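You operate a simulated robot arm through the tools that you are given. There is no shell and no other tool. Be economical: measure what you need, move in short steps, check, and stop when the job is done.

The job below is to be done with a simulated two-armed robot. You get a single attempt, and the scene is never put back.

## Task
Push the small box from the end of the packing table across on to the lift cart.
Fine: First pump the deck up level with the table. Then push the box straight across till it has cleared the table by about a hand's width, then turn the lowering knob to DOWN till the deck is down, and last back to HOLD. Where these are worked on the way, their far stop is far enough and under half their travel is too little: cart deck, lowering knob.

The check looks at the end state, three seconds after you hand in, the way a careful person would. Anything else that was tipped, shoved, dropped, spilled or broken makes it a failure.

## Robot
Two 7-joint arms with fingered hands on one trunk that stands fixed in place. Base frame: the origin is at the foot of the trunk, x ahead of it, y to its left, z up. Lengths are in cm, angles in degrees, forces in N, time in s.
The left shoulder is at [7, 15.4, 119.7], the right one opposite. With the tool pointing down near the work surface each hand reaches from about 10 to 46 cm from the base axis, measured 20 degrees to its own side. Payload 3.9 kg a hand.
The TCP of each hand is the grasp point between the finger pads, 3 cm short of the fingertips. In the tool frame z runs along the fingers and y along their closing line. The gripper opens to 10.4 cm. The gripper's body begins 3.5 cm behind the TCP. The gripper is a hand of 4 fingers: y runs from the thumb to the fingers, the wrist lies at [-1.7, -10.4, -17.8] in the tool frame, and closing takes about 1.5 s.
Orientation is that of the tool frame in the base frame, as a unit quaternion [x, y, z, w]. With the fingers straight down and the wrist toward the robot, the tool's x, y and z point along [0, 1, 0], [1, 0, 0] and [0, 0, -1] of the base frame.

## Interface
- The arms move only by the tool play_rows. It takes "left_motion", "right_motion" or both (then of equal length, played together; a hand with none holds still); each is a list that holds one entry, the list of rows, each a list of 7 numbers: the shift along the base's x, y, z in cm, then the turn, a rotation vector about the base's x, y, z in degrees, then the opening, from 0 (shut) to 1 (fully open). In form: [[[x, y, z, wx, wy, wz, grip], ...]]. A call has 1 to 20 rows; each row shifts and turns the commanded pose from where the row before left it. A row lasts 0.2 s, in which the tool goes at most 5 cm and 8.6 degrees; a call with a longer step from one row to the next is refused whole, and so is a gripper value outside its range. Where a pose cannot be reached the arm comes as near as it can. A force on the tool above 40 N (or 10 N above the force at the start of the call, whichever is more), or a blocked arm, ends the call early, and 0.2 s more pass. The fingers move at their own pace (about 7.2 cm/s each) and stop on an object; they squeeze with about 31 N. The grip force told is the motor's: it shows also when the fingers shut on nothing. Time passes only in rows, and 0.2 s behind the last, so rows that do not move let the fingers close. The reply holds the time, the measured pose of the TCP, the force on the tool along the base axes, the opening and the grip force, in the units named above and with some noise, with the torque about the TCP (base axes, N m) and any sound that the robot's microphone picked up.
- Cameras (640 x 400 px; columns grow to the right, rows downward): "scene" is now at [13.19, 1.11, 142.01]; the picture's right is [0.12, -0.99, 0.00], its down [-0.65, -0.08, -0.75] and it looks along [0.75, 0.09, -0.66] (base axes); focal length 214 px, centre (320, 200). "left" rides on the left gripper at [-6.6, -9, -12.6] in its tool frame; the picture's right is [-0.78, -0.30, 0.56], its down [0.57, -0.70, 0.42] and it looks along [0.26, 0.65, 0.71] (tool axes); focal length 275 px, centre (320, 200). "right" rides on the right gripper at [6.6, -9, -12.6] in its tool frame; the picture's right is [-0.78, 0.30, -0.56], its down [-0.57, -0.70, 0.42] and it looks along [-0.26, 0.65, 0.71] (tool axes); focal length 275 px, centre (320, 200). There is no depth. A picture from a camera that has moved, and an enlarged one, comes with that camera's place and axes in the base frame and with its lens.
- camera(camera): a new picture of that camera. No time passes.
- move_column(by): slides the trunk up (or, below 0, down) by that many cm; the arms and the scene camera ride with it, the base frame stays. It gives what a move gives, with no picture.
- grasp_type(shape, hand): the hand has 4 fingers and takes this shape, open, in about a second: jaw (thumb against the fingers, like two jaws); tri (thumb and two fingers); tip (a fingertip pinch); poke (one finger out to press); point (the index stretched); flat (the hand flat); cup (the hand cupped); fist (a fist). The gripper value then closes the fingers along that shape, each until it touches; the sizes above hold for jaw. It gives what a move gives, with no picture.
- pan_tilt(pan, tilt): turns the head with the scene camera to pan (to the left, within 86 degrees either way) and tilt (down, from -29 to 69), counted from straight ahead of the robot. It gives what a move gives.
- enlarge(camera, box): a new picture of the part [left, top, right, bottom] of that camera's present view, enlarged. No time passes.
- sign_off(): hands the job in; it is judged then, once.

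Work in short steps. Places have to be worked out from the pictures, the camera data and where the tool is seen: move nearer, look again, correct. Check each grasp and each placing, and mend what went wrong. You have 120 turns and 86 pictures in all, those below and enlarged ones among them. Open the grippers and draw the arms clear of the work before you hand the job in, unless the task says otherwise; then end with one line.

The tools are called after "Call:" as name(argument=value, ...) on one line, values as JSON. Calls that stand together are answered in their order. play_rows: Moves the arms, as the interface text tells. Its arguments: {"type":"object","properties":{"left_motion":{"type":"array","items":{"type":"array","items":{"type":"array","items":{"type":"number"}}}},"right_motion":{"type":"array","items":{"type":"array","items":{"type":"array","items":{"type":"number"}}}}},"required":[]} The other tools are called the same way: move_column (by) slides the trunk up or down; grasp_type (shape, hand) gives the hand a shape; pan_tilt (pan, tilt) turns the head that bears the scene camera; camera (camera) takes a picture; enlarge (camera, box) takes an enlarged picture of a part of a camera's view; sign_off () hands the job in.

At the start:

```text
time: 0.0
left_position: [49.04, 22.34, 128.12]
left_tool_rot: [0.707, 0.707, 0.0, 0.0]
left_contact_force: [-0.4, -0.3, 0.5]
left_torque: [0.03, -0.03, 0.03]
left_gripper_width: 10.33
left_finger_force: 0.0
left_shape: jaw
right_position: [51.28, -19.12, 128.84]
right_tool_rot: [0.707, 0.707, 0.0, -0.001]
right_contact_force: [0.4, 1.5, 0.0]
right_torque: [0.02, -0.01, 0.01]
right_gripper_width: 10.38
right_finger_force: 0.0
right_shape: jaw
trunk travel left (down, up): [-65.0, 29.0]
head pan, tilt: [6.8, 41.0]
```

scene: 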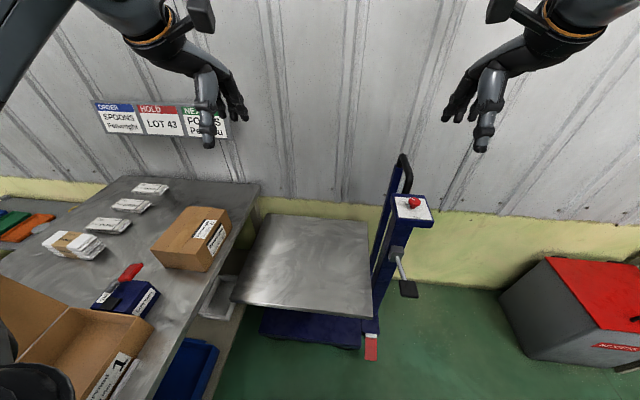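
right: 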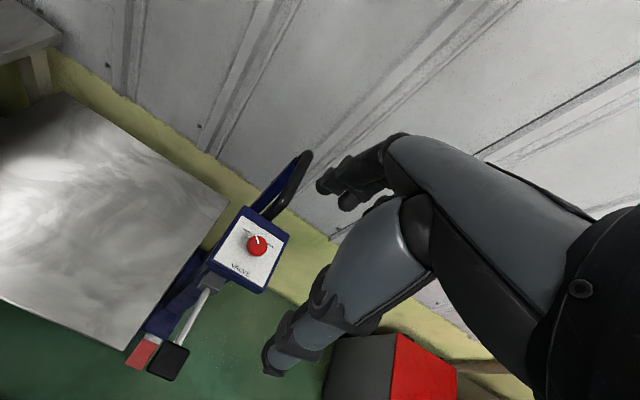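
left: 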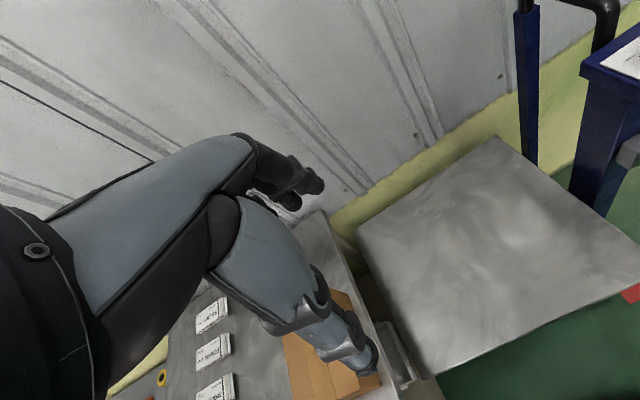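

The scene shows the table on the left with the small box at its end, the cart with deck, pump handle and knob panel on the right. I'll enlarge the cart controls and the box to measure them.

Call:
enlarge(camera="scene", box=[340, 140, 460, 215])

Call:
enlarge(camera="scene", box=[220, 180, 460, 380])

Call:
enlarge(camera="scene", box=[80, 160, 280, 320])

Call:
enlarge(camera="right", box=[120, 180, 320, 390])

```text
5.33 times, centred on (400, 178) of scene
camera zoom: at [13.19, 1.11, 142.01], right [0.12, -0.99, 0.0], down [-0.65, -0.08, -0.75], along [0.75, 0.09, -0.66], focal length 1144 px, centre (-107, 320)
```

zoom: 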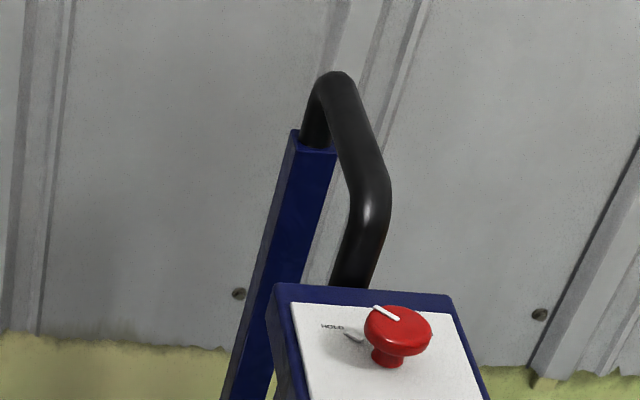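

```text
2.00 times, centred on (340, 280) of scene
camera zoom: at [13.19, 1.11, 142.01], right [0.12, -0.99, 0.0], down [-0.65, -0.08, -0.75], along [0.75, 0.09, -0.66], focal length 429 px, centre (280, 40)
```

zoom: 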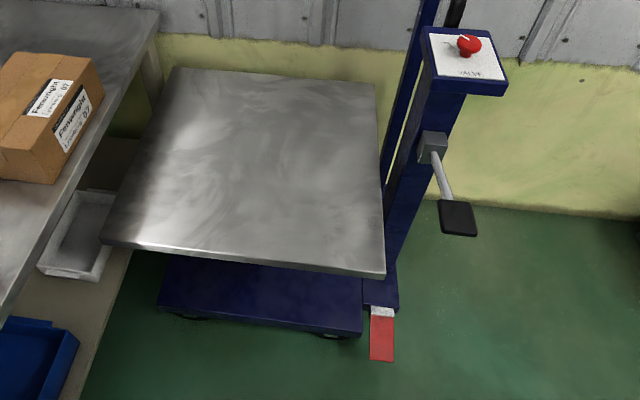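

```text
2.50 times, centred on (180, 240) of scene
camera zoom: at [13.19, 1.11, 142.01], right [0.12, -0.99, 0.0], down [-0.65, -0.08, -0.75], along [0.75, 0.09, -0.66], focal length 536 px, centre (670, 100)
```

zoom: 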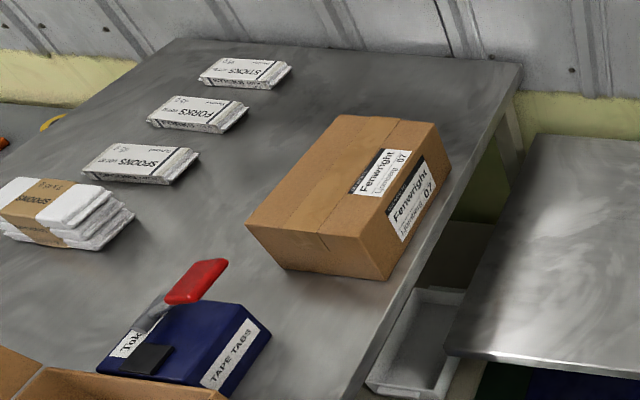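

```text
1.90 times, centred on (220, 285) of right
camera zoom: at [42.2, -12.57, 141.41], right [0.3, -0.78, 0.56], down [-0.7, -0.57, -0.42], along [0.65, -0.26, -0.71], focal length 524 px, centre (510, 38)
```

zoom: 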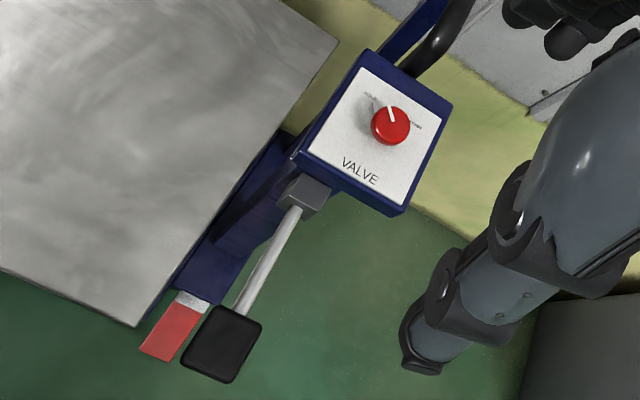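

Triangulating: knob ≈ [63,-20.6,100], pump pad ≈ [45.5,-20.5,83] on a lever from ≈[61.5,-21,78], deck z≈60 (x 45–92, y −14…39), table top ≈78 with edge y≈40, box x46–65, y42.5–58. I pull the right hand back, then lower the trunk.

Call:
play_rows(right_motion=[[[-4, 0, 0, 0, 0, 0, 1], [-4, 0, 0, 0, 0, 0, 1], [-4, 0, 0, 0, 0, 0, 1], [0, 0, 0, 0, 0, 0, 1]]])

Call:
move_column(by=-18)

Call:
grasp_type(hand="right", shape="fist")

Call:
camera(camera="scene")

Call:
camera(camera="right")

```text
time: 1.0
left_position: [49.05, 22.42, 128.01]
left_tool_rot: [0.707, 0.707, 0.0, -0.001]
left_contact_force: [-0.2, -0.2, -0.2]
left_torque: [-0.01, 0.04, -0.02]
left_gripper_width: 10.38
left_finger_force: 0.1
left_shape: jaw
right_position: [39.18, -19.09, 128.81]
right_tool_rot: [0.706, 0.708, -0.001, 0.0]
right_contact_force: [0.4, 0.2, -0.8]
right_torque: [0.01, -0.01, -0.01]
right_gripper_width: 10.38
right_finger_force: 0.0
right_shape: jaw
trunk travel left (down, up): [-65.0, 29.0]
head pan, tilt: [6.8, 41.0]
```

```text
time: 3.0
left_position: [49.03, 22.43, 110.1]
left_tool_rot: [0.707, 0.708, 0.001, 0.0]
left_contact_force: [0.0, 0.0, -0.5]
left_torque: [0.02, 0.02, -0.02]
left_gripper_width: 10.36
left_finger_force: 0.0
left_shape: jaw
right_position: [39.2, -19.12, 110.77]
right_tool_rot: [0.708, 0.707, 0.001, 0.0]
right_contact_force: [0.9, -0.8, -0.1]
right_torque: [-0.01, 0.01, -0.02]
right_gripper_width: 10.41
right_finger_force: 0.1
right_shape: jaw
trunk travel left (down, up): [-47.0, 47.0]
head pan, tilt: [6.8, 41.0]
```

```text
time: 3.9
left_position: [48.88, 22.51, 110.09]
left_tool_rot: [0.707, 0.707, 0.0, 0.0]
left_contact_force: [0.4, 0.2, 0.3]
left_torque: [0.01, 0.03, -0.02]
left_gripper_width: 10.35
left_finger_force: 0.1
left_shape: jaw
right_position: [39.15, -19.12, 110.88]
right_tool_rot: [0.707, 0.707, -0.001, 0.001]
right_contact_force: [0.0, 0.2, 0.0]
right_torque: [0.01, -0.01, -0.03]
right_gripper_width: 0.0
right_finger_force: 0.0
right_shape: fist
trunk travel left (down, up): [-47.0, 47.0]
head pan, tilt: [6.8, 41.0]
```

```text
78 pictures are left
camera scene: at [13.18, 1.1, 124.01], right [0.12, -0.99, 0.0], down [-0.65, -0.08, -0.75], along [0.75, 0.09, -0.66], focal length 214 px, centre (320, 200)
```

scene: 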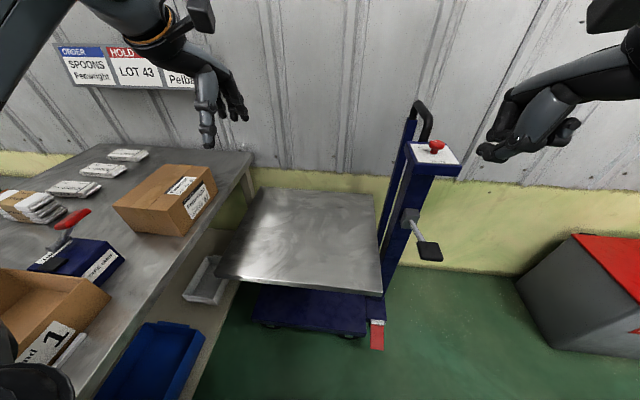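

```text
77 pictures are left
camera right: at [30.22, -12.54, 123.34], right [0.3, -0.78, 0.56], down [-0.7, -0.57, -0.42], along [0.65, -0.26, -0.71], focal length 275 px, centre (320, 200)
```

right: 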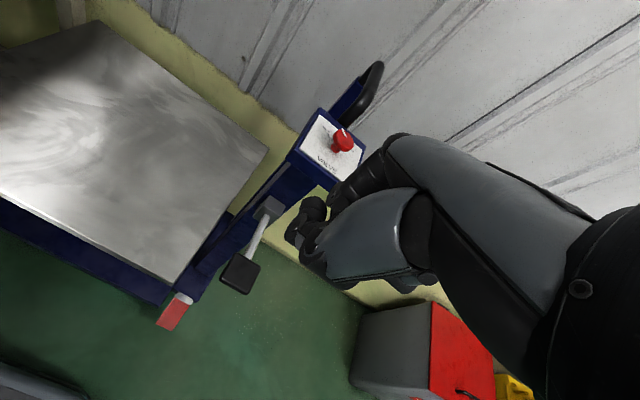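

Pad confirmed at ≈[45.5,-20.3,82.6]. I shape the right hand to jaw, shut it, and move above the pad with fingertips about 7 cm over it.

Call:
grasp_type(hand="right", shape="jaw")

Call:
play_rows(right_motion=[[[2, -0.4, -4, 0, 0, 0, 0], [2, -0.4, -4, 0, 0, 0, 0], [1.4, -0.3, -4, 0, 0, 0, 0], [0, 0, -4, 0, 0, 0, 0], [0, 0, -2, 0, 0, 0, 0], [0, 0, 0, 0, 0, 0, 0], [0, 0, 0, 0, 0, 0, 0]]])

Call:
camera(camera="scene")

Call:
camera(camera="right")

```text
time: 4.8
left_position: [49.08, 22.39, 110.07]
left_tool_rot: [0.707, 0.707, 0.001, -0.001]
left_contact_force: [-0.1, -0.3, -1.1]
left_torque: [0.01, 0.01, 0.0]
left_gripper_width: 10.39
left_finger_force: 0.1
left_shape: jaw
right_position: [39.27, -19.06, 110.75]
right_tool_rot: [0.707, 0.708, 0.0, 0.0]
right_contact_force: [0.0, 0.2, -1.2]
right_torque: [-0.03, 0.0, -0.01]
right_gripper_width: 10.35
right_finger_force: 0.0
right_shape: jaw
trunk travel left (down, up): [-47.0, 47.0]
head pan, tilt: [6.8, 41.0]
```

```text
time: 6.4
left_position: [48.96, 22.43, 110.2]
left_tool_rot: [0.707, 0.707, 0.0, 0.0]
left_contact_force: [0.2, 0.6, 0.0]
left_torque: [-0.01, -0.03, 0.05]
left_gripper_width: 10.37
left_finger_force: 0.1
left_shape: jaw
right_position: [44.59, -20.32, 92.7]
right_tool_rot: [0.707, 0.707, 0.001, 0.0]
right_contact_force: [-0.2, -0.2, 0.1]
right_torque: [0.0, -0.02, 0.02]
right_gripper_width: 0.02
right_finger_force: 31.2
right_shape: jaw
trunk travel left (down, up): [-47.0, 47.0]
head pan, tilt: [6.8, 41.0]
```

```text
76 pictures are left
camera scene: at [13.18, 1.1, 124.01], right [0.12, -0.99, 0.0], down [-0.65, -0.08, -0.75], along [0.75, 0.09, -0.66], focal length 214 px, centre (320, 200)
```

scene: 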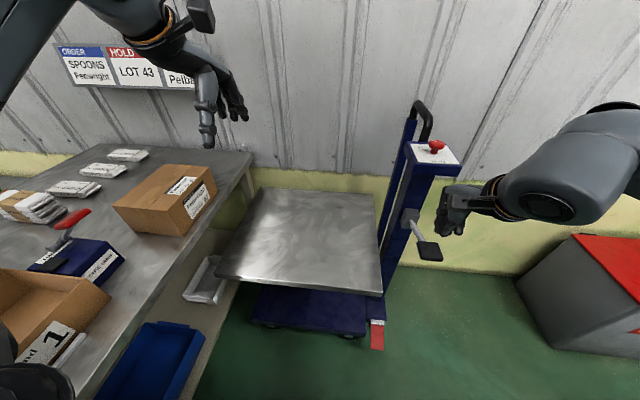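

```text
75 pictures are left
camera right: at [35.67, -13.69, 105.3], right [0.3, -0.78, 0.56], down [-0.7, -0.57, -0.42], along [0.65, -0.26, -0.71], focal length 275 px, centre (320, 200)
```

right: 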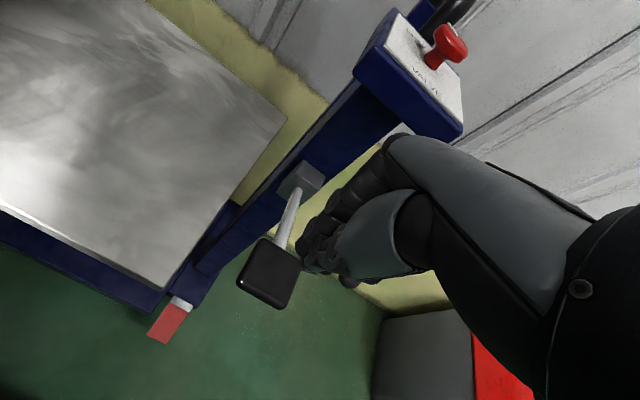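

Fingertips are at about z=89.5 right over the pad. I press down in small steps.

Call:
play_rows(right_motion=[[[0.4, 0, -2, 0, 0, 0, 0], [0, 0, -2, 0, 0, 0, 0], [0, 0, -1.5, 0, 0, 0, 0], [0, 0, -1.5, 0, 0, 0, 0], [0, 0, -1.5, 0, 0, 0, 0], [0, 0, -1.5, 0, 0, 0, 0], [0, 0, -1.5, 0, 0, 0, 0], [0, 0, 0, 0, 0, 0, 0]]])

Call:
camera(camera="scene")

Call:
camera(camera="right")

```text
time: 8.2
left_position: [48.87, 22.55, 110.01]
left_tool_rot: [0.707, 0.707, 0.0, 0.001]
left_contact_force: [0.0, 0.9, 0.4]
left_torque: [0.0, -0.03, -0.03]
left_gripper_width: 10.38
left_finger_force: 0.0
left_shape: jaw
right_position: [44.93, -20.21, 81.2]
right_tool_rot: [0.707, 0.707, 0.001, 0.001]
right_contact_force: [-2.2, 0.6, 3.4]
right_torque: [0.01, 0.04, 0.04]
right_gripper_width: 0.0
right_finger_force: 31.0
right_shape: jaw
trunk travel left (down, up): [-47.0, 47.0]
head pan, tilt: [6.8, 41.0]
```

```text
74 pictures are left
camera scene: at [13.1, 1.12, 124.02], right [0.12, -0.99, 0.0], down [-0.65, -0.08, -0.76], along [0.75, 0.09, -0.66], focal length 214 px, centre (320, 200)
```

scene: 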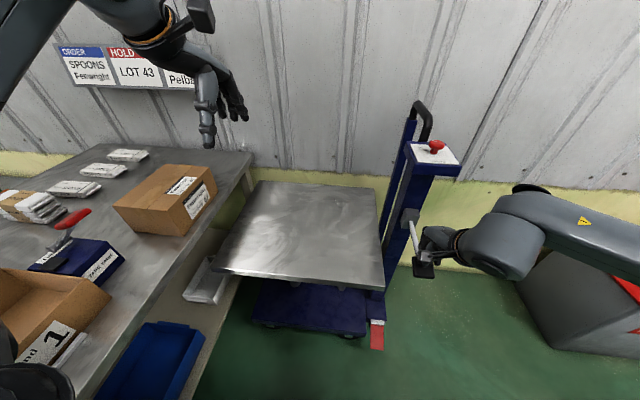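

```text
73 pictures are left
camera right: at [35.95, -13.66, 93.76], right [0.3, -0.78, 0.56], down [-0.7, -0.57, -0.43], along [0.65, -0.27, -0.71], focal length 275 px, centre (320, 200)
```

right: 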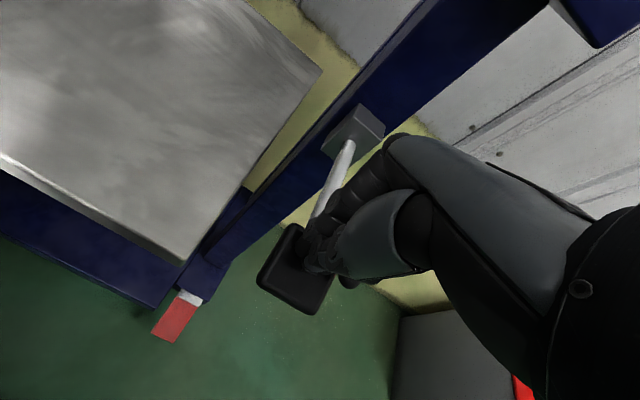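

The pad moved down and the deck rose slightly. I continue pressing until it stops.

Call:
play_rows(right_motion=[[[0, 0, -1.5, 0, 0, 0, 0], [0, 0, -1.5, 0, 0, 0, 0], [0, 0, -1.5, 0, 0, 0, 0], [0, 0, -1.5, 0, 0, 0, 0], [0, 0, -1.5, 0, 0, 0, 0], [0, 0, -1.5, 0, 0, 0, 0], [0, 0, 0, 0, 0, 0, 0]]])

Call:
camera(camera="scene")

```text
time: 9.2
left_position: [48.56, 22.33, 110.33]
left_tool_rot: [0.707, 0.707, 0.002, 0.002]
left_contact_force: [0.1, 0.1, -0.5]
left_torque: [-0.02, 0.01, 0.02]
left_gripper_width: 10.37
left_finger_force: 0.0
left_shape: jaw
right_position: [45.02, -19.87, 76.69]
right_tool_rot: [0.705, 0.71, 0.007, 0.004]
right_contact_force: [-22.1, -8.8, 32.7]
right_torque: [-0.07, 0.44, -0.11]
right_gripper_width: 0.0
right_finger_force: 31.0
right_shape: jaw
trunk travel left (down, up): [-47.0, 47.0]
head pan, tilt: [6.8, 41.0]
stopped in row 4 (right hand): the force on the tool passed its limit at 46 N (the readings are from after the stop); the commanded pose is now the measured one
```

```text
72 pictures are left
camera scene: at [12.71, 1.05, 124.09], right [0.12, -0.99, 0.0], down [-0.65, -0.08, -0.76], along [0.75, 0.09, -0.65], focal length 214 px, centre (320, 200)
```

scene: 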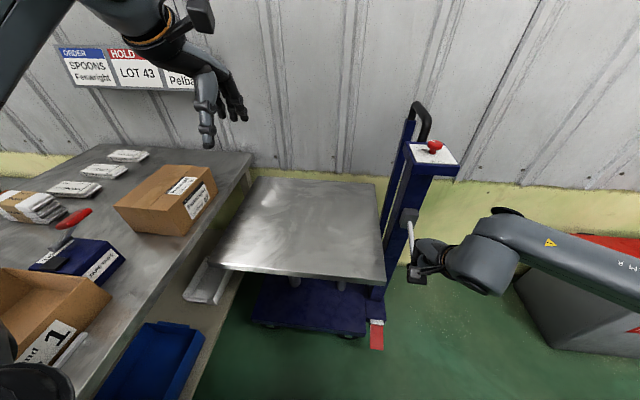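

Bottom of stroke reached; deck rose ≈6 cm. I lift the hand and see whether the lever springs back and the deck holds.

Call:
play_rows(right_motion=[[[0, 0, 2, 0, 0, 0, 0], [0, 0, 3, 0, 0, 0, 0], [0, 0, 3, 0, 0, 0, 0], [0, 0, 3, 0, 0, 0, 0], [0, 0, 0, 0, 0, 0, 0]]])

Call:
camera(camera="scene")

```text
time: 10.4
left_position: [49.06, 22.41, 110.05]
left_tool_rot: [0.707, 0.707, 0.0, 0.0]
left_contact_force: [0.2, -0.1, 0.1]
left_torque: [0.03, -0.01, -0.07]
left_gripper_width: 10.36
left_finger_force: 0.0
left_shape: jaw
right_position: [45.15, -19.97, 87.38]
right_tool_rot: [0.705, 0.709, 0.005, 0.003]
right_contact_force: [0.0, 0.0, 0.0]
right_torque: [-0.01, -0.01, 0.04]
right_gripper_width: 0.0
right_finger_force: 30.6
right_shape: jaw
trunk travel left (down, up): [-47.0, 47.0]
head pan, tilt: [6.8, 41.0]
```

```text
71 pictures are left
camera scene: at [13.21, 1.08, 124.0], right [0.12, -0.99, 0.0], down [-0.65, -0.08, -0.75], along [0.75, 0.09, -0.66], focal length 214 px, centre (320, 200)
```

scene: 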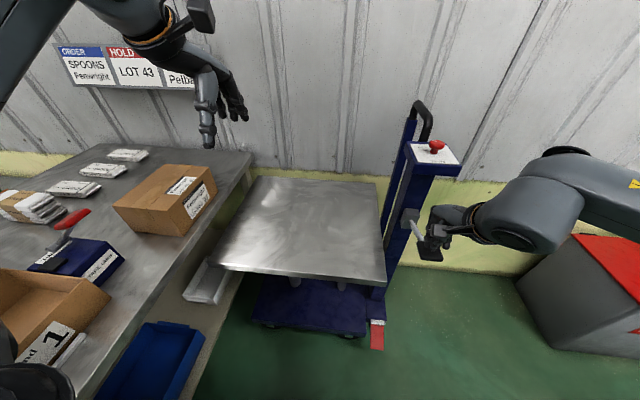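

The lever springs back by itself and the deck holds. I do two more strokes, stopping short of the hard stop to avoid force trips.

Call:
play_rows(right_motion=[[[0, 0, -2, 0, 0, 0, 0], [0, 0, -1.5, 0, 0, 0, 0], [0, 0, -1.5, 0, 0, 0, 0], [0, 0, -1.5, 0, 0, 0, 0], [0, 0, -1.5, 0, 0, 0, 0], [0, 0, -1.2, 0, 0, 0, 0], [0, 0, -0.6, 0, 0, 0, 0], [0, 0, 0, 0, 0, 0, 0], [0, 0, 3, 0, 0, 0, 0], [0, 0, 3, 0, 0, 0, 0], [0, 0, 3.8, 0, 0, 0, 0], [0, 0, 0, 0, 0, 0, 0]]])

Call:
camera(camera="scene")

```text
time: 13.0
left_position: [48.95, 22.45, 110.1]
left_tool_rot: [0.707, 0.708, 0.0, 0.0]
left_contact_force: [0.6, 0.5, 0.2]
left_torque: [-0.02, -0.03, 0.03]
left_gripper_width: 10.36
left_finger_force: 0.1
left_shape: jaw
right_position: [45.24, -19.84, 87.35]
right_tool_rot: [0.705, 0.71, 0.005, 0.003]
right_contact_force: [0.5, 0.7, 0.3]
right_torque: [0.01, 0.0, -0.03]
right_gripper_width: 0.0
right_finger_force: 31.1
right_shape: jaw
trunk travel left (down, up): [-47.0, 47.0]
head pan, tilt: [6.8, 41.0]
```

```text
70 pictures are left
camera scene: at [13.22, 1.08, 124.0], right [0.12, -0.99, 0.0], down [-0.65, -0.08, -0.75], along [0.75, 0.09, -0.66], focal length 214 px, centre (320, 200)
```

scene: 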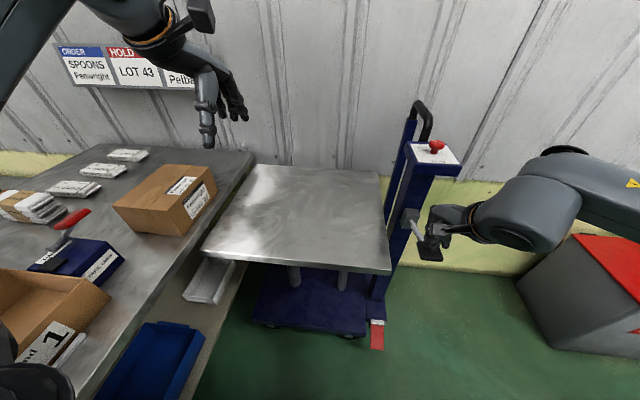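

Deck at ≈72; table ≈78. I make the next stroke and check at the bottom of it.

Call:
play_rows(right_motion=[[[0, 0, -2, 0, 0, 0, 0], [0, 0, -1.5, 0, 0, 0, 0], [0, 0, -1.5, 0, 0, 0, 0], [0, 0, -1.5, 0, 0, 0, 0], [0, 0, -1.3, 0, 0, 0, 0], [0, 0, 0, 0, 0, 0, 0]]])

Call:
enlarge(camera="scene", box=[180, 130, 420, 300])

Call:
camera(camera="left")

```text
time: 14.4
left_position: [48.9, 22.52, 110.16]
left_tool_rot: [0.707, 0.707, 0.0, 0.0]
left_contact_force: [-0.2, -0.3, 0.3]
left_torque: [-0.01, -0.01, -0.01]
left_gripper_width: 10.37
left_finger_force: 0.1
left_shape: jaw
right_position: [45.22, -19.92, 79.56]
right_tool_rot: [0.705, 0.709, 0.005, 0.002]
right_contact_force: [-2.2, 0.9, 3.4]
right_torque: [0.07, 0.08, 0.02]
right_gripper_width: 0.0
right_finger_force: 31.2
right_shape: jaw
trunk travel left (down, up): [-47.0, 47.0]
head pan, tilt: [6.8, 41.0]
```

```text
2.35 times, centred on (300, 215) of scene
camera zoom: at [13.09, 1.15, 124.02], right [0.12, -0.99, 0.0], down [-0.65, -0.08, -0.76], along [0.75, 0.09, -0.66], focal length 505 px, centre (367, 165)
```

zoom: 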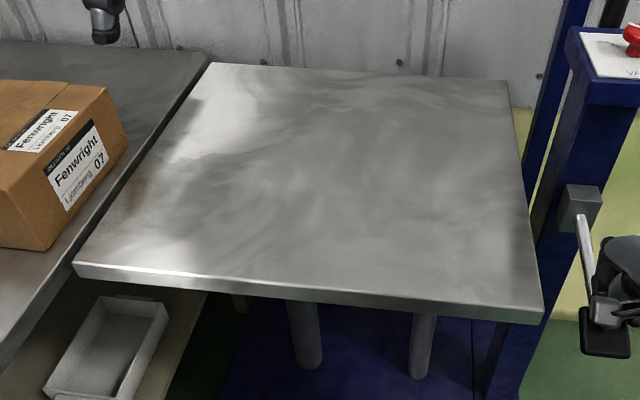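

```text
68 pictures are left
camera left: at [40.02, 15.86, 122.67], right [-0.3, -0.78, -0.56], down [-0.7, 0.57, -0.43], along [0.65, 0.26, -0.71], focal length 275 px, centre (320, 200)
```

left: 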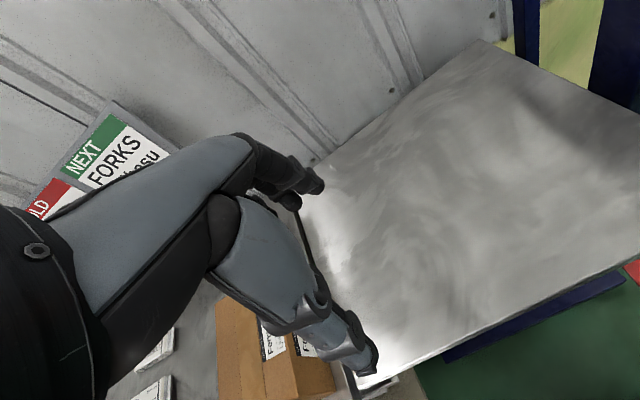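

Deck is nearly level. I finish the stroke and compare the edges.

Call:
play_rows(right_motion=[[[0, 0, -1, 0, 0, 0, 0], [0, 0, -0.7, 0, 0, 0, 0], [0, 0, -0.3, 0, 0, 0, 0], [0, 0, 0, 0, 0, 0, 0]]])

Call:
enlarge(camera="scene", box=[180, 130, 420, 300])

```text
time: 15.4
left_position: [48.99, 22.59, 110.09]
left_tool_rot: [0.707, 0.707, 0.0, 0.0]
left_contact_force: [0.6, 0.4, 0.2]
left_torque: [-0.01, 0.02, 0.03]
left_gripper_width: 10.38
left_finger_force: 0.0
left_shape: jaw
right_position: [45.14, -20.01, 77.62]
right_tool_rot: [0.706, 0.708, 0.006, 0.002]
right_contact_force: [-1.5, -0.2, 3.9]
right_torque: [0.06, 0.01, 0.0]
right_gripper_width: 0.0
right_finger_force: 31.2
right_shape: jaw
trunk travel left (down, up): [-47.0, 47.0]
head pan, tilt: [6.8, 41.0]
```

```text
2.35 times, centred on (300, 215) of scene
camera zoom: at [13.12, 1.12, 124.01], right [0.12, -0.99, 0.0], down [-0.65, -0.08, -0.76], along [0.75, 0.09, -0.66], focal length 505 px, centre (367, 165)
```

zoom: 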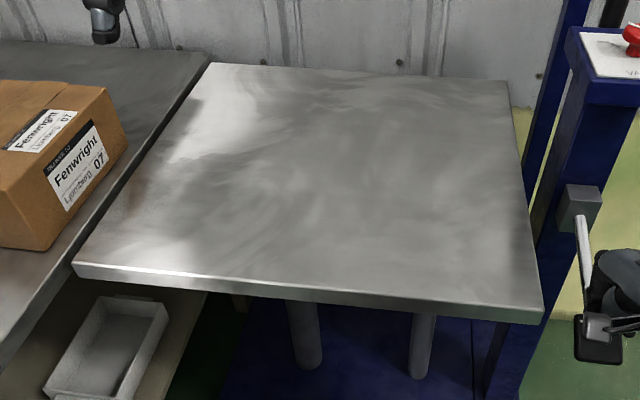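

The deck didn't change between the last two readings, so it's at its upper stop, level with the table. I lift the right hand off and back, and swing the left hand, still high, out towards the far side of the box, yawing it so the fingers form a wall.

Call:
play_rows(right_motion=[[[0, 0, 3, 0, 0, 0, 0], [0, 0, 4, 0, 0, 0, 0], [0, 0, 4, 0, 0, 0, 0], [-4, 0, 3, 0, 0, 0, 0], [-4, 0, 2, 0, 0, 0, 0], [0, 0, 2, 0, 0, 0, 0], [0, 0, 2, 0, 0, 0, 0], [0, 0, 2, 0, 0, 0, 0], [0, 0, 0, 0, 0, 0, 0], [0, 0, 0, 0, 0, 0, 0], [0, 0, 0, 0, 0, 0, 0], [0, 0, 0, 0, 0, 0, 0]]], left_motion=[[[0, 3.5, 0, 0, 0, 8, 1], [0, 3.5, 0, 0, 0, 8, 1], [0, 3.5, 0, 0, 0, 8, 1], [0, 3.5, 0, 0, 0, 8, 1], [0.5, 3.5, 0, 0, 0, 8, 1], [1, 3.5, 0, 0, 0, 8, 1], [1, 3.5, 0, 0, 0, 8, 1], [1, 3.5, 0, 0, 0, 8, 1], [1, 3.5, 0, 0, 0, 8, 1], [1, 3.5, 0, 0, 0, 8, 1], [1, 3.5, 0, 0, 0, 8, 1], [0, 2, 0, 0, 0, 2, 1]]])

Call:
grasp_type(hand="left", shape="flat")

Call:
camera(camera="scene")

Call:
camera(camera="left")

```text
time: 18.0
left_position: [55.26, 63.06, 110.16]
left_tool_rot: [0.0, 1.0, 0.0, 0.001]
left_contact_force: [0.9, 1.0, -0.2]
left_torque: [0.03, 0.01, -0.04]
left_gripper_width: 10.37
left_finger_force: 0.1
left_shape: jaw
right_position: [37.96, -19.77, 99.66]
right_tool_rot: [0.706, 0.709, 0.005, 0.003]
right_contact_force: [-0.2, -0.8, 0.3]
right_torque: [-0.01, 0.01, -0.02]
right_gripper_width: 0.01
right_finger_force: 31.0
right_shape: jaw
right hand out of reach, approached as far as the arm can: row 5
trunk travel left (down, up): [-47.0, 47.0]
head pan, tilt: [6.8, 41.0]
```

```text
time: 18.9
left_position: [55.38, 63.02, 110.06]
left_tool_rot: [-0.001, 1.0, 0.0, -0.001]
left_contact_force: [-0.4, 0.3, 0.4]
left_torque: [0.04, -0.03, 0.01]
left_gripper_width: 0.0
left_finger_force: 0.0
left_shape: flat
right_position: [38.07, -19.85, 99.57]
right_tool_rot: [0.705, 0.709, 0.006, 0.003]
right_contact_force: [-0.2, 1.0, 0.3]
right_torque: [0.04, 0.0, 0.01]
right_gripper_width: 0.0
right_finger_force: 31.3
right_shape: jaw
trunk travel left (down, up): [-47.0, 47.0]
head pan, tilt: [6.8, 41.0]
```

```text
66 pictures are left
camera scene: at [13.18, 1.11, 124.01], right [0.12, -0.99, 0.0], down [-0.65, -0.08, -0.75], along [0.75, 0.09, -0.66], focal length 214 px, centre (320, 200)
```

scene: 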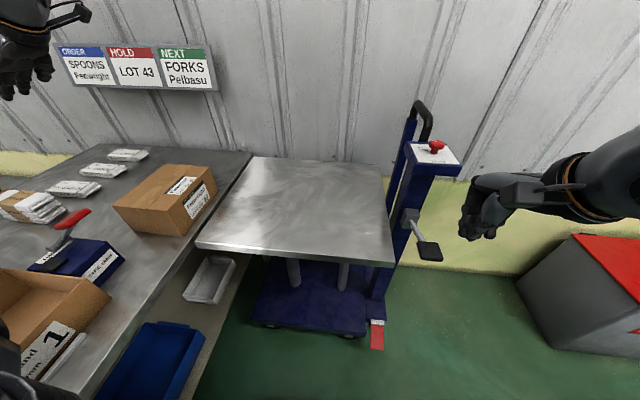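

```text
65 pictures are left
camera left: at [62.12, 54.04, 122.74], right [0.78, -0.3, -0.56], down [-0.57, -0.7, -0.42], along [-0.26, 0.65, -0.71], focal length 275 px, centre (320, 200)
```

left: 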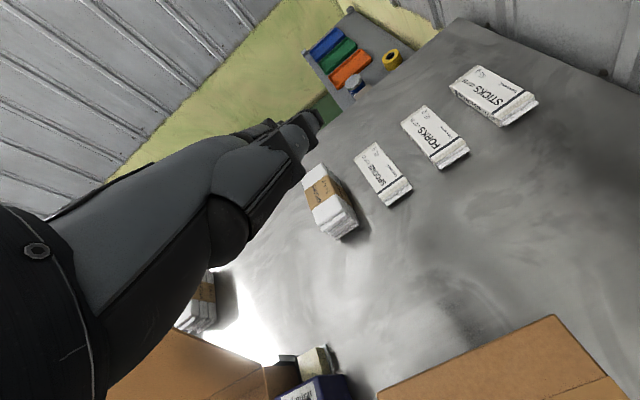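

The left hand reached [55.4,63,110]. I pan the head left to see the hand and box together.

Call:
pan_tilt(pan=35, tilt=35)

Call:
camera(camera="scene")

```text
time: 19.8
left_position: [55.29, 63.07, 110.22]
left_tool_rot: [-0.001, 1.0, 0.0, 0.0]
left_contact_force: [-0.4, 0.1, -0.3]
left_torque: [-0.03, 0.02, -0.03]
left_gripper_width: 0.0
left_finger_force: 0.1
left_shape: flat
right_position: [38.14, -19.83, 99.54]
right_tool_rot: [0.705, 0.709, 0.006, 0.003]
right_contact_force: [0.3, 1.0, -0.4]
right_torque: [-0.02, -0.01, 0.0]
right_gripper_width: 0.01
right_finger_force: 30.6
right_shape: jaw
trunk travel left (down, up): [-47.0, 47.0]
head pan, tilt: [35.0, 35.0]
```

```text
64 pictures are left
camera scene: at [12.03, 5.15, 124.9], right [0.57, -0.82, 0.0], down [-0.47, -0.33, -0.82], along [0.67, 0.47, -0.57], focal length 214 px, centre (320, 200)
```

scene: 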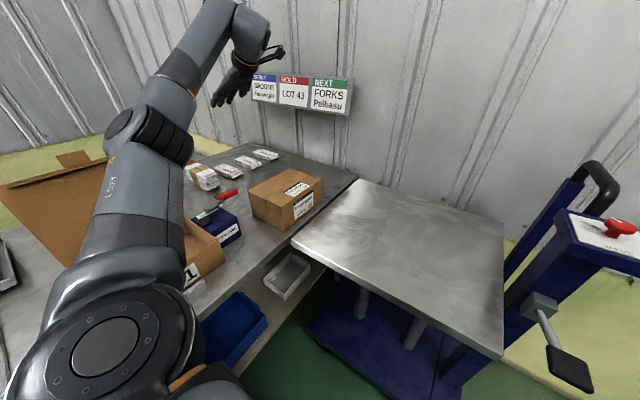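

The flat hand's fingers slant about 30° outward; I rotate it about x so the fingers point straight down, then look closer.

Call:
play_rows(left_motion=[[[0, 0, 0, -7.5, 0, 0, 0], [0, 0, 0, -7.5, 0, 0, 0], [0, 0, 0, -7.5, 0, 0, 0], [0, 0, 0, -7.5, 0, 0, 0], [0, 0, 0, 0, 0, 0, 0]]])

Call:
enlarge(camera="scene", box=[100, 0, 340, 260])

```text
time: 21.0
left_position: [53.5, 58.32, 112.8]
left_tool_rot: [0.001, 0.966, -0.259, 0.001]
left_contact_force: [0.0, -0.1, 0.1]
left_torque: [0.0, -0.02, -0.02]
left_gripper_width: 0.0
left_finger_force: 0.1
left_shape: flat
left hand out of reach, approached as far as the arm can: row 3, 4
right_position: [38.14, -19.81, 99.65]
right_tool_rot: [0.706, 0.708, 0.004, 0.003]
right_contact_force: [0.1, 0.7, 0.2]
right_torque: [-0.02, -0.01, 0.02]
right_gripper_width: 0.0
right_finger_force: 31.2
right_shape: jaw
trunk travel left (down, up): [-47.0, 47.0]
head pan, tilt: [35.0, 35.0]
```

```text
1.54 times, centred on (220, 130) of scene
camera zoom: at [11.99, 5.18, 124.91], right [0.57, -0.82, 0.0], down [-0.47, -0.33, -0.82], along [0.67, 0.47, -0.57], focal length 330 px, centre (474, 308)
```

zoom: 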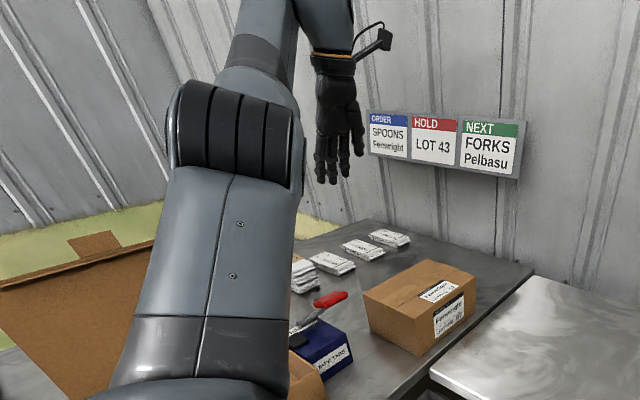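

Flat fingers still slant away from the box, so I'll use a shut jaw (known geometry) in the former orientation.

Call:
play_rows(left_motion=[[[0, 0, 0, 7.5, 0, 0, 0], [0, 0, 0, 7.5, 0, 0, 0], [0, 0, 0, 7.5, 0, 0, 0], [0, 0, 0, 7.5, 0, 0, 0], [0, 0, 0, 0, 0, 0, 0]]])

Call:
grasp_type(hand="left", shape="jaw")

Call:
play_rows(left_motion=[[[0, 0, -2, 0, 0, 0, 0], [0, 0, -2, 0, 0, 0, 0], [0, 0, -2, 0, 0, 0, 0], [0, 0, -2, 0, 0, 0, 0], [0, 0, 0, 0, 0, 0, 0], [0, 0, 0, 0, 0, 0, 0]]])

Call:
enlarge(camera="scene", box=[100, 0, 340, 260])

```text
time: 22.2
left_position: [53.57, 58.46, 112.69]
left_tool_rot: [0.0, 1.0, 0.0, 0.001]
left_contact_force: [-0.3, -1.0, -0.2]
left_torque: [-0.02, 0.01, 0.0]
left_gripper_width: 0.0
left_finger_force: 0.0
left_shape: flat
left hand out of reach, approached as far as the arm can: row 1
right_position: [38.12, -19.7, 99.63]
right_tool_rot: [0.706, 0.708, 0.004, 0.003]
right_contact_force: [-0.4, 0.4, 0.0]
right_torque: [-0.04, 0.02, 0.0]
right_gripper_width: 0.02
right_finger_force: 30.9
right_shape: jaw
trunk travel left (down, up): [-47.0, 47.0]
head pan, tilt: [35.0, 35.0]
```

```text
time: 23.1
left_position: [53.49, 58.36, 112.77]
left_tool_rot: [-0.001, 1.0, 0.001, 0.0]
left_contact_force: [-0.2, 0.4, 0.6]
left_torque: [0.0, 0.02, 0.04]
left_gripper_width: 10.4
left_finger_force: 0.1
left_shape: jaw
right_position: [38.16, -19.79, 99.62]
right_tool_rot: [0.705, 0.709, 0.006, 0.002]
right_contact_force: [-0.5, -0.1, -1.0]
right_torque: [-0.01, -0.03, 0.0]
right_gripper_width: 0.0
right_finger_force: 30.8
right_shape: jaw
trunk travel left (down, up): [-47.0, 47.0]
head pan, tilt: [35.0, 35.0]
```

```text
time: 24.5
left_position: [53.42, 58.35, 104.53]
left_tool_rot: [0.0, 1.0, -0.001, 0.001]
left_contact_force: [0.4, -1.1, -0.6]
left_torque: [-0.04, -0.03, 0.02]
left_gripper_width: 0.01
left_finger_force: 31.7
left_shape: jaw
right_position: [38.15, -19.75, 99.66]
right_tool_rot: [0.706, 0.709, 0.005, 0.003]
right_contact_force: [-0.1, 0.0, 0.2]
right_torque: [-0.02, -0.01, -0.04]
right_gripper_width: 0.0
right_finger_force: 30.9
right_shape: jaw
trunk travel left (down, up): [-47.0, 47.0]
head pan, tilt: [35.0, 35.0]
```

```text
1.54 times, centred on (220, 130) of scene
camera zoom: at [12.03, 5.17, 124.9], right [0.57, -0.82, 0.0], down [-0.47, -0.33, -0.82], along [0.67, 0.47, -0.57], focal length 330 px, centre (474, 308)
```

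zoom: 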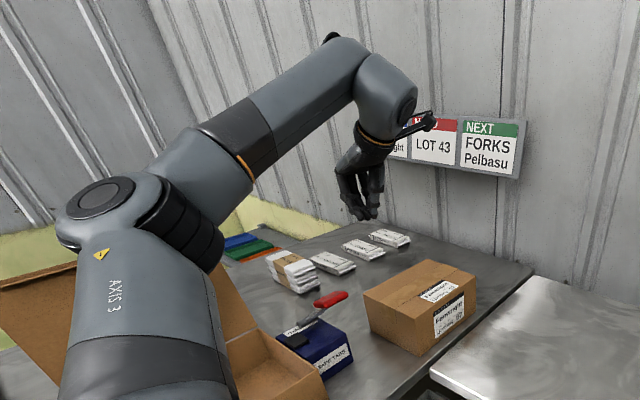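

The arm changed posture but works. I move out to y≈64 and lower by 8, then check for clearance.

Call:
play_rows(left_motion=[[[0.7, 2, 0, 0, 0, 0, 0], [0.7, 2, 0, 0, 0, 0, 0], [0.6, 2, 0, 0, 0, 0, 0], [0, 0, -2, 0, 0, 0, 0], [0, 0, -2, 0, 0, 0, 0], [0, 0, -2, 0, 0, 0, 0], [0, 0, -2, 0, 0, 0, 0], [0, 0, 0, 0, 0, 0, 0]]])

Call:
camera(camera="scene")

Call:
camera(camera="left")

```text
time: 26.3
left_position: [55.44, 64.24, 96.74]
left_tool_rot: [0.0, 1.0, 0.0, 0.0]
left_contact_force: [0.5, 0.4, 0.6]
left_torque: [0.0, 0.02, -0.01]
left_gripper_width: 0.0
left_finger_force: 31.1
left_shape: jaw
right_position: [38.12, -19.86, 99.62]
right_tool_rot: [0.705, 0.709, 0.005, 0.003]
right_contact_force: [0.6, -0.8, 1.1]
right_torque: [-0.01, -0.01, -0.01]
right_gripper_width: 0.0
right_finger_force: 30.7
right_shape: jaw
trunk travel left (down, up): [-47.0, 47.0]
head pan, tilt: [35.0, 35.0]
```

```text
61 pictures are left
camera scene: at [12.0, 5.13, 124.91], right [0.57, -0.82, 0.0], down [-0.47, -0.33, -0.82], along [0.67, 0.47, -0.57], focal length 214 px, centre (320, 200)
```

scene: 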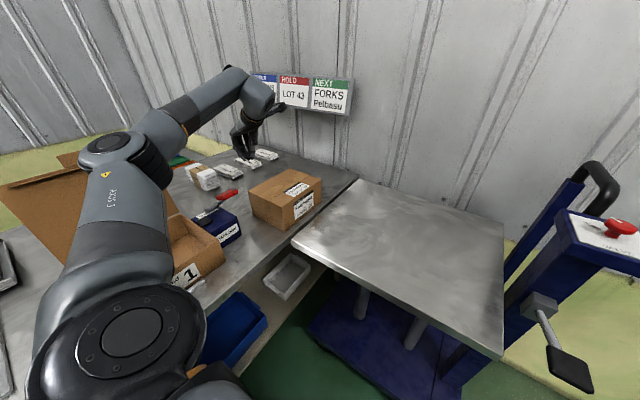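

```text
60 pictures are left
camera left: at [62.22, 55.27, 109.22], right [0.78, -0.3, -0.56], down [-0.57, -0.7, -0.42], along [-0.26, 0.65, -0.71], focal length 275 px, centre (320, 200)
```

left: 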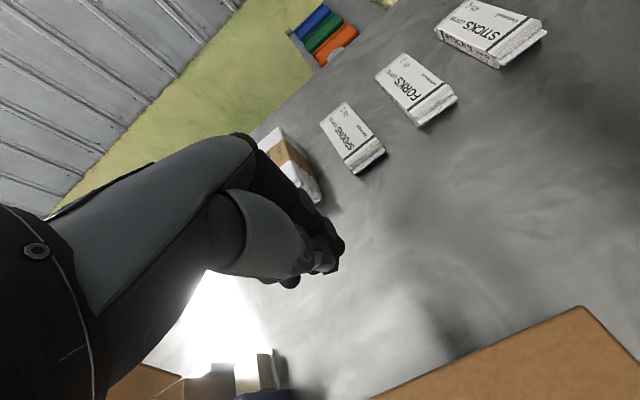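

The box's left edge is at y≈56.8, aligned with x, spanning x≈46–66. I lower to TCP z≈86.5 (tips ≈5 cm below box top), then look.

Call:
play_rows(left_motion=[[[0.2, 0, -2, 0, 0, 0, 0], [0.2, 0, -2, 0, 0, 0, 0], [0.2, 0, -2, 0, 0, 0, 0], [0, 0, -2, 0, 0, 0, 0], [0, 0, -2, 0, 0, 0, 0], [0, 0, 0, 0, 0, 0, 0]]])

Call:
camera(camera="scene")

Call:
camera(camera="left")

```text
time: 27.7
left_position: [55.97, 64.42, 86.63]
left_tool_rot: [-0.001, 1.0, 0.0, 0.0]
left_contact_force: [0.3, 0.3, 0.5]
left_torque: [-0.03, -0.06, 0.03]
left_gripper_width: 0.01
left_finger_force: 30.7
left_shape: jaw
right_position: [38.09, -19.86, 99.57]
right_tool_rot: [0.705, 0.709, 0.006, 0.002]
right_contact_force: [0.0, -0.6, -0.7]
right_torque: [-0.02, 0.01, 0.0]
right_gripper_width: 0.01
right_finger_force: 30.9
right_shape: jaw
trunk travel left (down, up): [-47.0, 47.0]
head pan, tilt: [35.0, 35.0]
```

```text
59 pictures are left
camera scene: at [12.0, 5.14, 124.91], right [0.57, -0.82, 0.0], down [-0.47, -0.33, -0.82], along [0.67, 0.47, -0.57], focal length 214 px, centre (320, 200)
```

scene: 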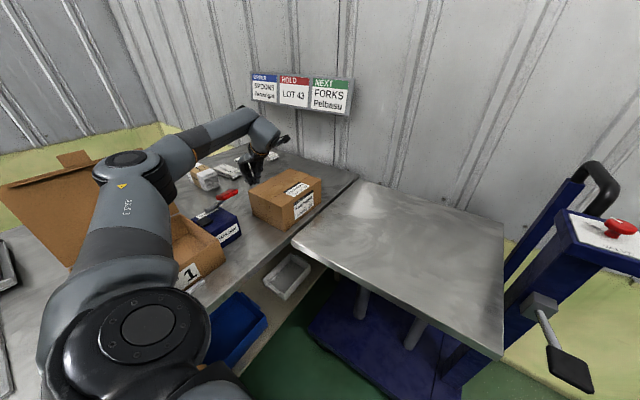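

```text
58 pictures are left
camera left: at [62.71, 55.37, 99.26], right [0.78, -0.3, -0.56], down [-0.57, -0.7, -0.42], along [-0.26, 0.65, -0.71], focal length 275 px, centre (320, 200)
```

left: 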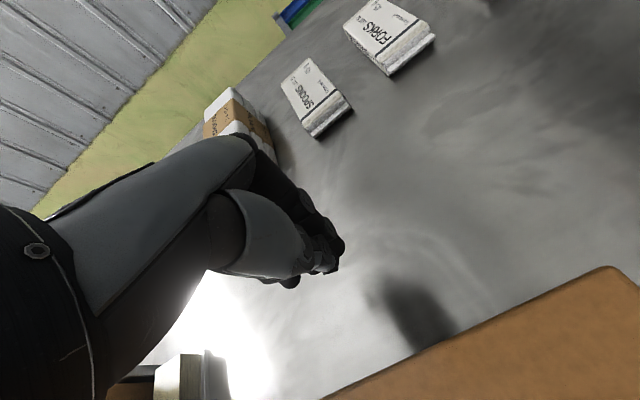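

Clear of everything. I approach and begin pushing in −y with small steps.

Call:
play_rows(left_motion=[[[0, -1.5, 0, 0, 0, 0, 0], [0, -1.5, 0, 0, 0, 0, 0], [0, -1.5, 0, 0, 0, 0, 0], [0, -1.5, 0, 0, 0, 0, 0], [0, -1.5, 0, 0, 0, 0, 0], [0, -1.5, 0, 0, 0, 0, 0], [0, 0, 0, 0, 0, 0, 0]]])

Call:
camera(camera="scene")

Call:
camera(camera="left")

```text
time: 29.3
left_position: [56.07, 55.39, 86.95]
left_tool_rot: [0.0, 1.0, 0.0, 0.0]
left_contact_force: [-0.1, 1.3, 0.9]
left_torque: [-0.03, 0.0, 0.01]
left_gripper_width: 0.0
left_finger_force: 31.1
left_shape: jaw
right_position: [38.06, -19.77, 99.67]
right_tool_rot: [0.706, 0.708, 0.004, 0.003]
right_contact_force: [0.7, 0.9, 0.1]
right_torque: [0.0, -0.01, 0.0]
right_gripper_width: 0.0
right_finger_force: 31.4
right_shape: jaw
trunk travel left (down, up): [-47.0, 47.0]
head pan, tilt: [35.0, 35.0]
```

```text
57 pictures are left
camera scene: at [11.99, 5.19, 124.91], right [0.57, -0.82, 0.0], down [-0.47, -0.33, -0.82], along [0.67, 0.47, -0.57], focal length 214 px, centre (320, 200)
```

scene: 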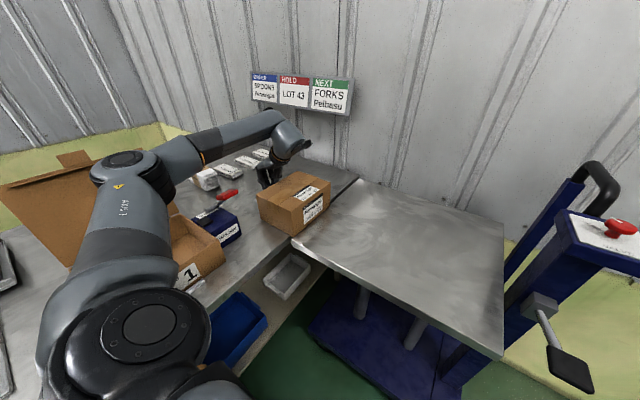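

```text
56 pictures are left
camera left: at [62.75, 46.27, 99.45], right [0.78, -0.3, -0.56], down [-0.57, -0.7, -0.42], along [-0.26, 0.65, -0.71], focal length 275 px, centre (320, 200)
```

left: 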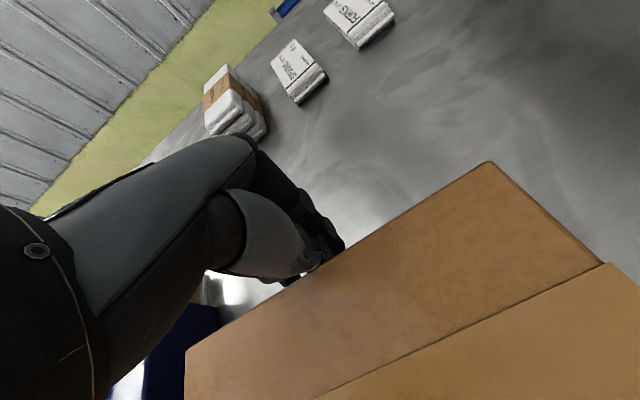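

The box moves freely (edge now y≈52.7, ~2° skew at most). I continue pushing 9 cm, then re-check.

Call:
play_rows(left_motion=[[[-0.1, -1.5, 0, 0, 0, 0, 0], [-0.1, -1.5, 0, 0, 0, 0, 0], [-0.1, -1.5, 0, 0, 0, 0, 0], [-0.1, -1.5, 0, 0, 0, 0, 0], [-0.1, -1.5, 0, 0, 0, 0, 0], [0, -1.5, 0, 0, 0, 0, 0], [0, 0, 0, 0, 0, 0, 0]]])

Call:
camera(camera="scene")

Call:
camera(camera="left")

```text
time: 30.9
left_position: [55.54, 46.42, 86.72]
left_tool_rot: [0.001, 1.0, -0.001, 0.0]
left_contact_force: [-0.8, 0.9, -0.2]
left_torque: [0.0, 0.02, 0.02]
left_gripper_width: 0.0
left_finger_force: 31.0
left_shape: jaw
right_position: [38.12, -19.83, 99.53]
right_tool_rot: [0.706, 0.708, 0.005, 0.003]
right_contact_force: [-0.2, 0.4, 0.0]
right_torque: [0.0, -0.02, -0.02]
right_gripper_width: 0.02
right_finger_force: 30.8
right_shape: jaw
trunk travel left (down, up): [-47.0, 47.0]
head pan, tilt: [35.0, 35.0]
```

```text
55 pictures are left
camera scene: at [12.01, 5.19, 124.91], right [0.57, -0.82, 0.0], down [-0.47, -0.33, -0.82], along [0.67, 0.47, -0.57], focal length 214 px, centre (320, 200)
```

scene: 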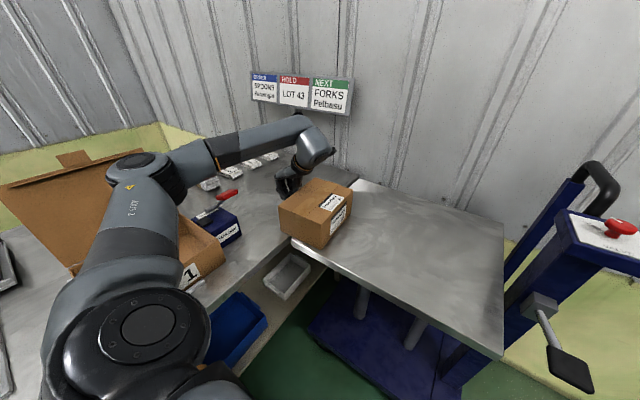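

```text
54 pictures are left
camera left: at [62.31, 37.3, 99.27], right [0.78, -0.3, -0.56], down [-0.57, -0.7, -0.42], along [-0.26, 0.65, -0.71], focal length 275 px, centre (320, 200)
```

left: 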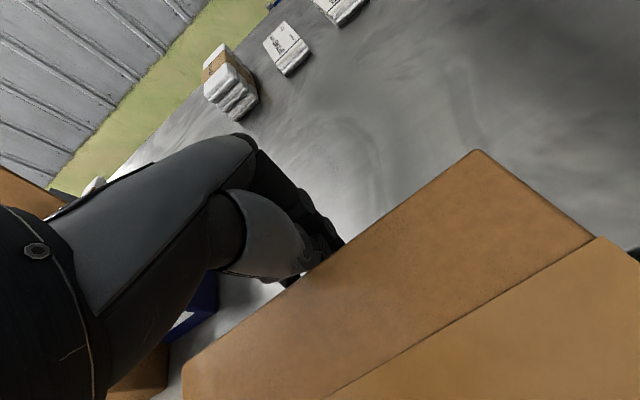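

The box is crossing; near end is now slightly ahead (~3°). I back off 1 cm, shift the hand +1.5 in x, and continue.

Call:
play_rows(left_motion=[[[0, 1.2, 0, 0, 0, 0, 0], [1.5, 0, 0, 0, 0, 0, 0], [0, -1.2, 0, 0, 0, 0, 0], [0, -1.5, 0, 0, 0, 0, 0], [0, -1.5, 0, 0, 0, 0, 0], [0, -1.5, 0, 0, 0, 0, 0], [0, 0, 0, 0, 0, 0, 0]]])

Call:
camera(camera="left")

Call:
camera(camera="scene")

```text
time: 32.5
left_position: [57.13, 41.86, 86.9]
left_tool_rot: [0.0, 1.0, 0.0, 0.0]
left_contact_force: [0.4, 2.3, 0.5]
left_torque: [-0.02, -0.01, -0.01]
left_gripper_width: 0.0
left_finger_force: 30.2
left_shape: jaw
right_position: [38.06, -19.74, 99.65]
right_tool_rot: [0.706, 0.709, 0.004, 0.003]
right_contact_force: [-1.1, 0.2, 0.5]
right_torque: [-0.01, -0.02, 0.01]
right_gripper_width: 0.0
right_finger_force: 31.1
right_shape: jaw
trunk travel left (down, up): [-47.0, 47.0]
head pan, tilt: [35.0, 35.0]
```

```text
53 pictures are left
camera left: at [63.84, 32.86, 99.44], right [0.78, -0.3, -0.56], down [-0.57, -0.7, -0.42], along [-0.26, 0.65, -0.71], focal length 275 px, centre (320, 200)
```

left: 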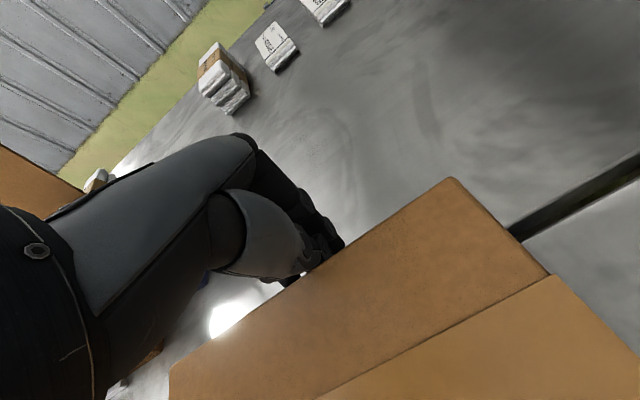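

```text
52 pictures are left
camera scene: at [12.01, 5.2, 124.9], right [0.57, -0.82, 0.0], down [-0.47, -0.33, -0.82], along [0.67, 0.47, -0.57], focal length 214 px, centre (320, 200)
```

scene: 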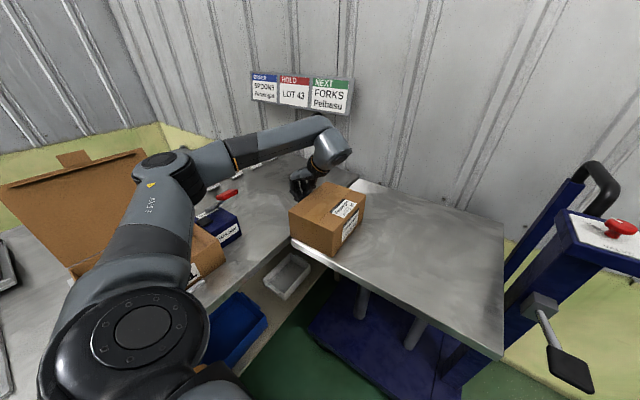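

The skew is corrected (left edge y≈39.2), table edge is y≈39.8, deck edge 38.5. I need about 8.3 cm more; push 5, then check.

Call:
play_rows(left_motion=[[[-0.3, -1.5, 0, 0, 0, 0, 0], [-0.2, -1.5, 0, 0, 0, 0, 0], [0, -1.5, 0, 0, 0, 0, 0], [0, -0.5, 0, 0, 0, 0, 0], [0, 0, 0, 0, 0, 0, 0]]])

Call:
camera(camera="left")

```text
time: 33.7
left_position: [56.42, 36.82, 86.83]
left_tool_rot: [0.0, 1.0, 0.0, -0.001]
left_contact_force: [0.4, 2.2, 2.0]
left_torque: [-0.07, -0.05, 0.01]
left_gripper_width: 0.02
left_finger_force: 30.6
left_shape: jaw
right_position: [38.07, -19.78, 99.64]
right_tool_rot: [0.706, 0.709, 0.005, 0.002]
right_contact_force: [0.6, 0.2, 0.0]
right_torque: [0.01, 0.02, 0.02]
right_gripper_width: 0.01
right_finger_force: 31.3
right_shape: jaw
trunk travel left (down, up): [-47.0, 47.0]
head pan, tilt: [35.0, 35.0]
```

```text
51 pictures are left
camera left: at [63.25, 27.86, 99.37], right [0.78, -0.3, -0.56], down [-0.57, -0.7, -0.42], along [-0.26, 0.65, -0.71], focal length 275 px, centre (320, 200)
```

left: 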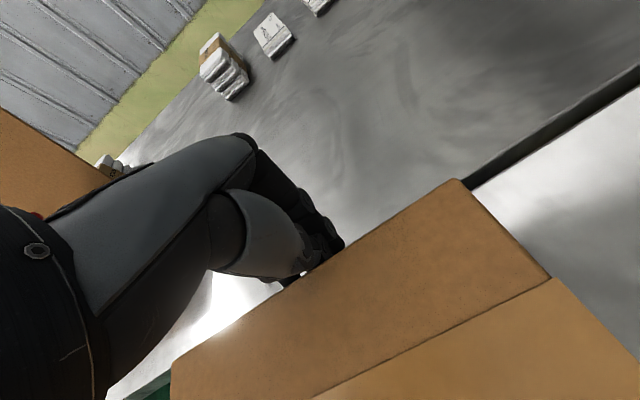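

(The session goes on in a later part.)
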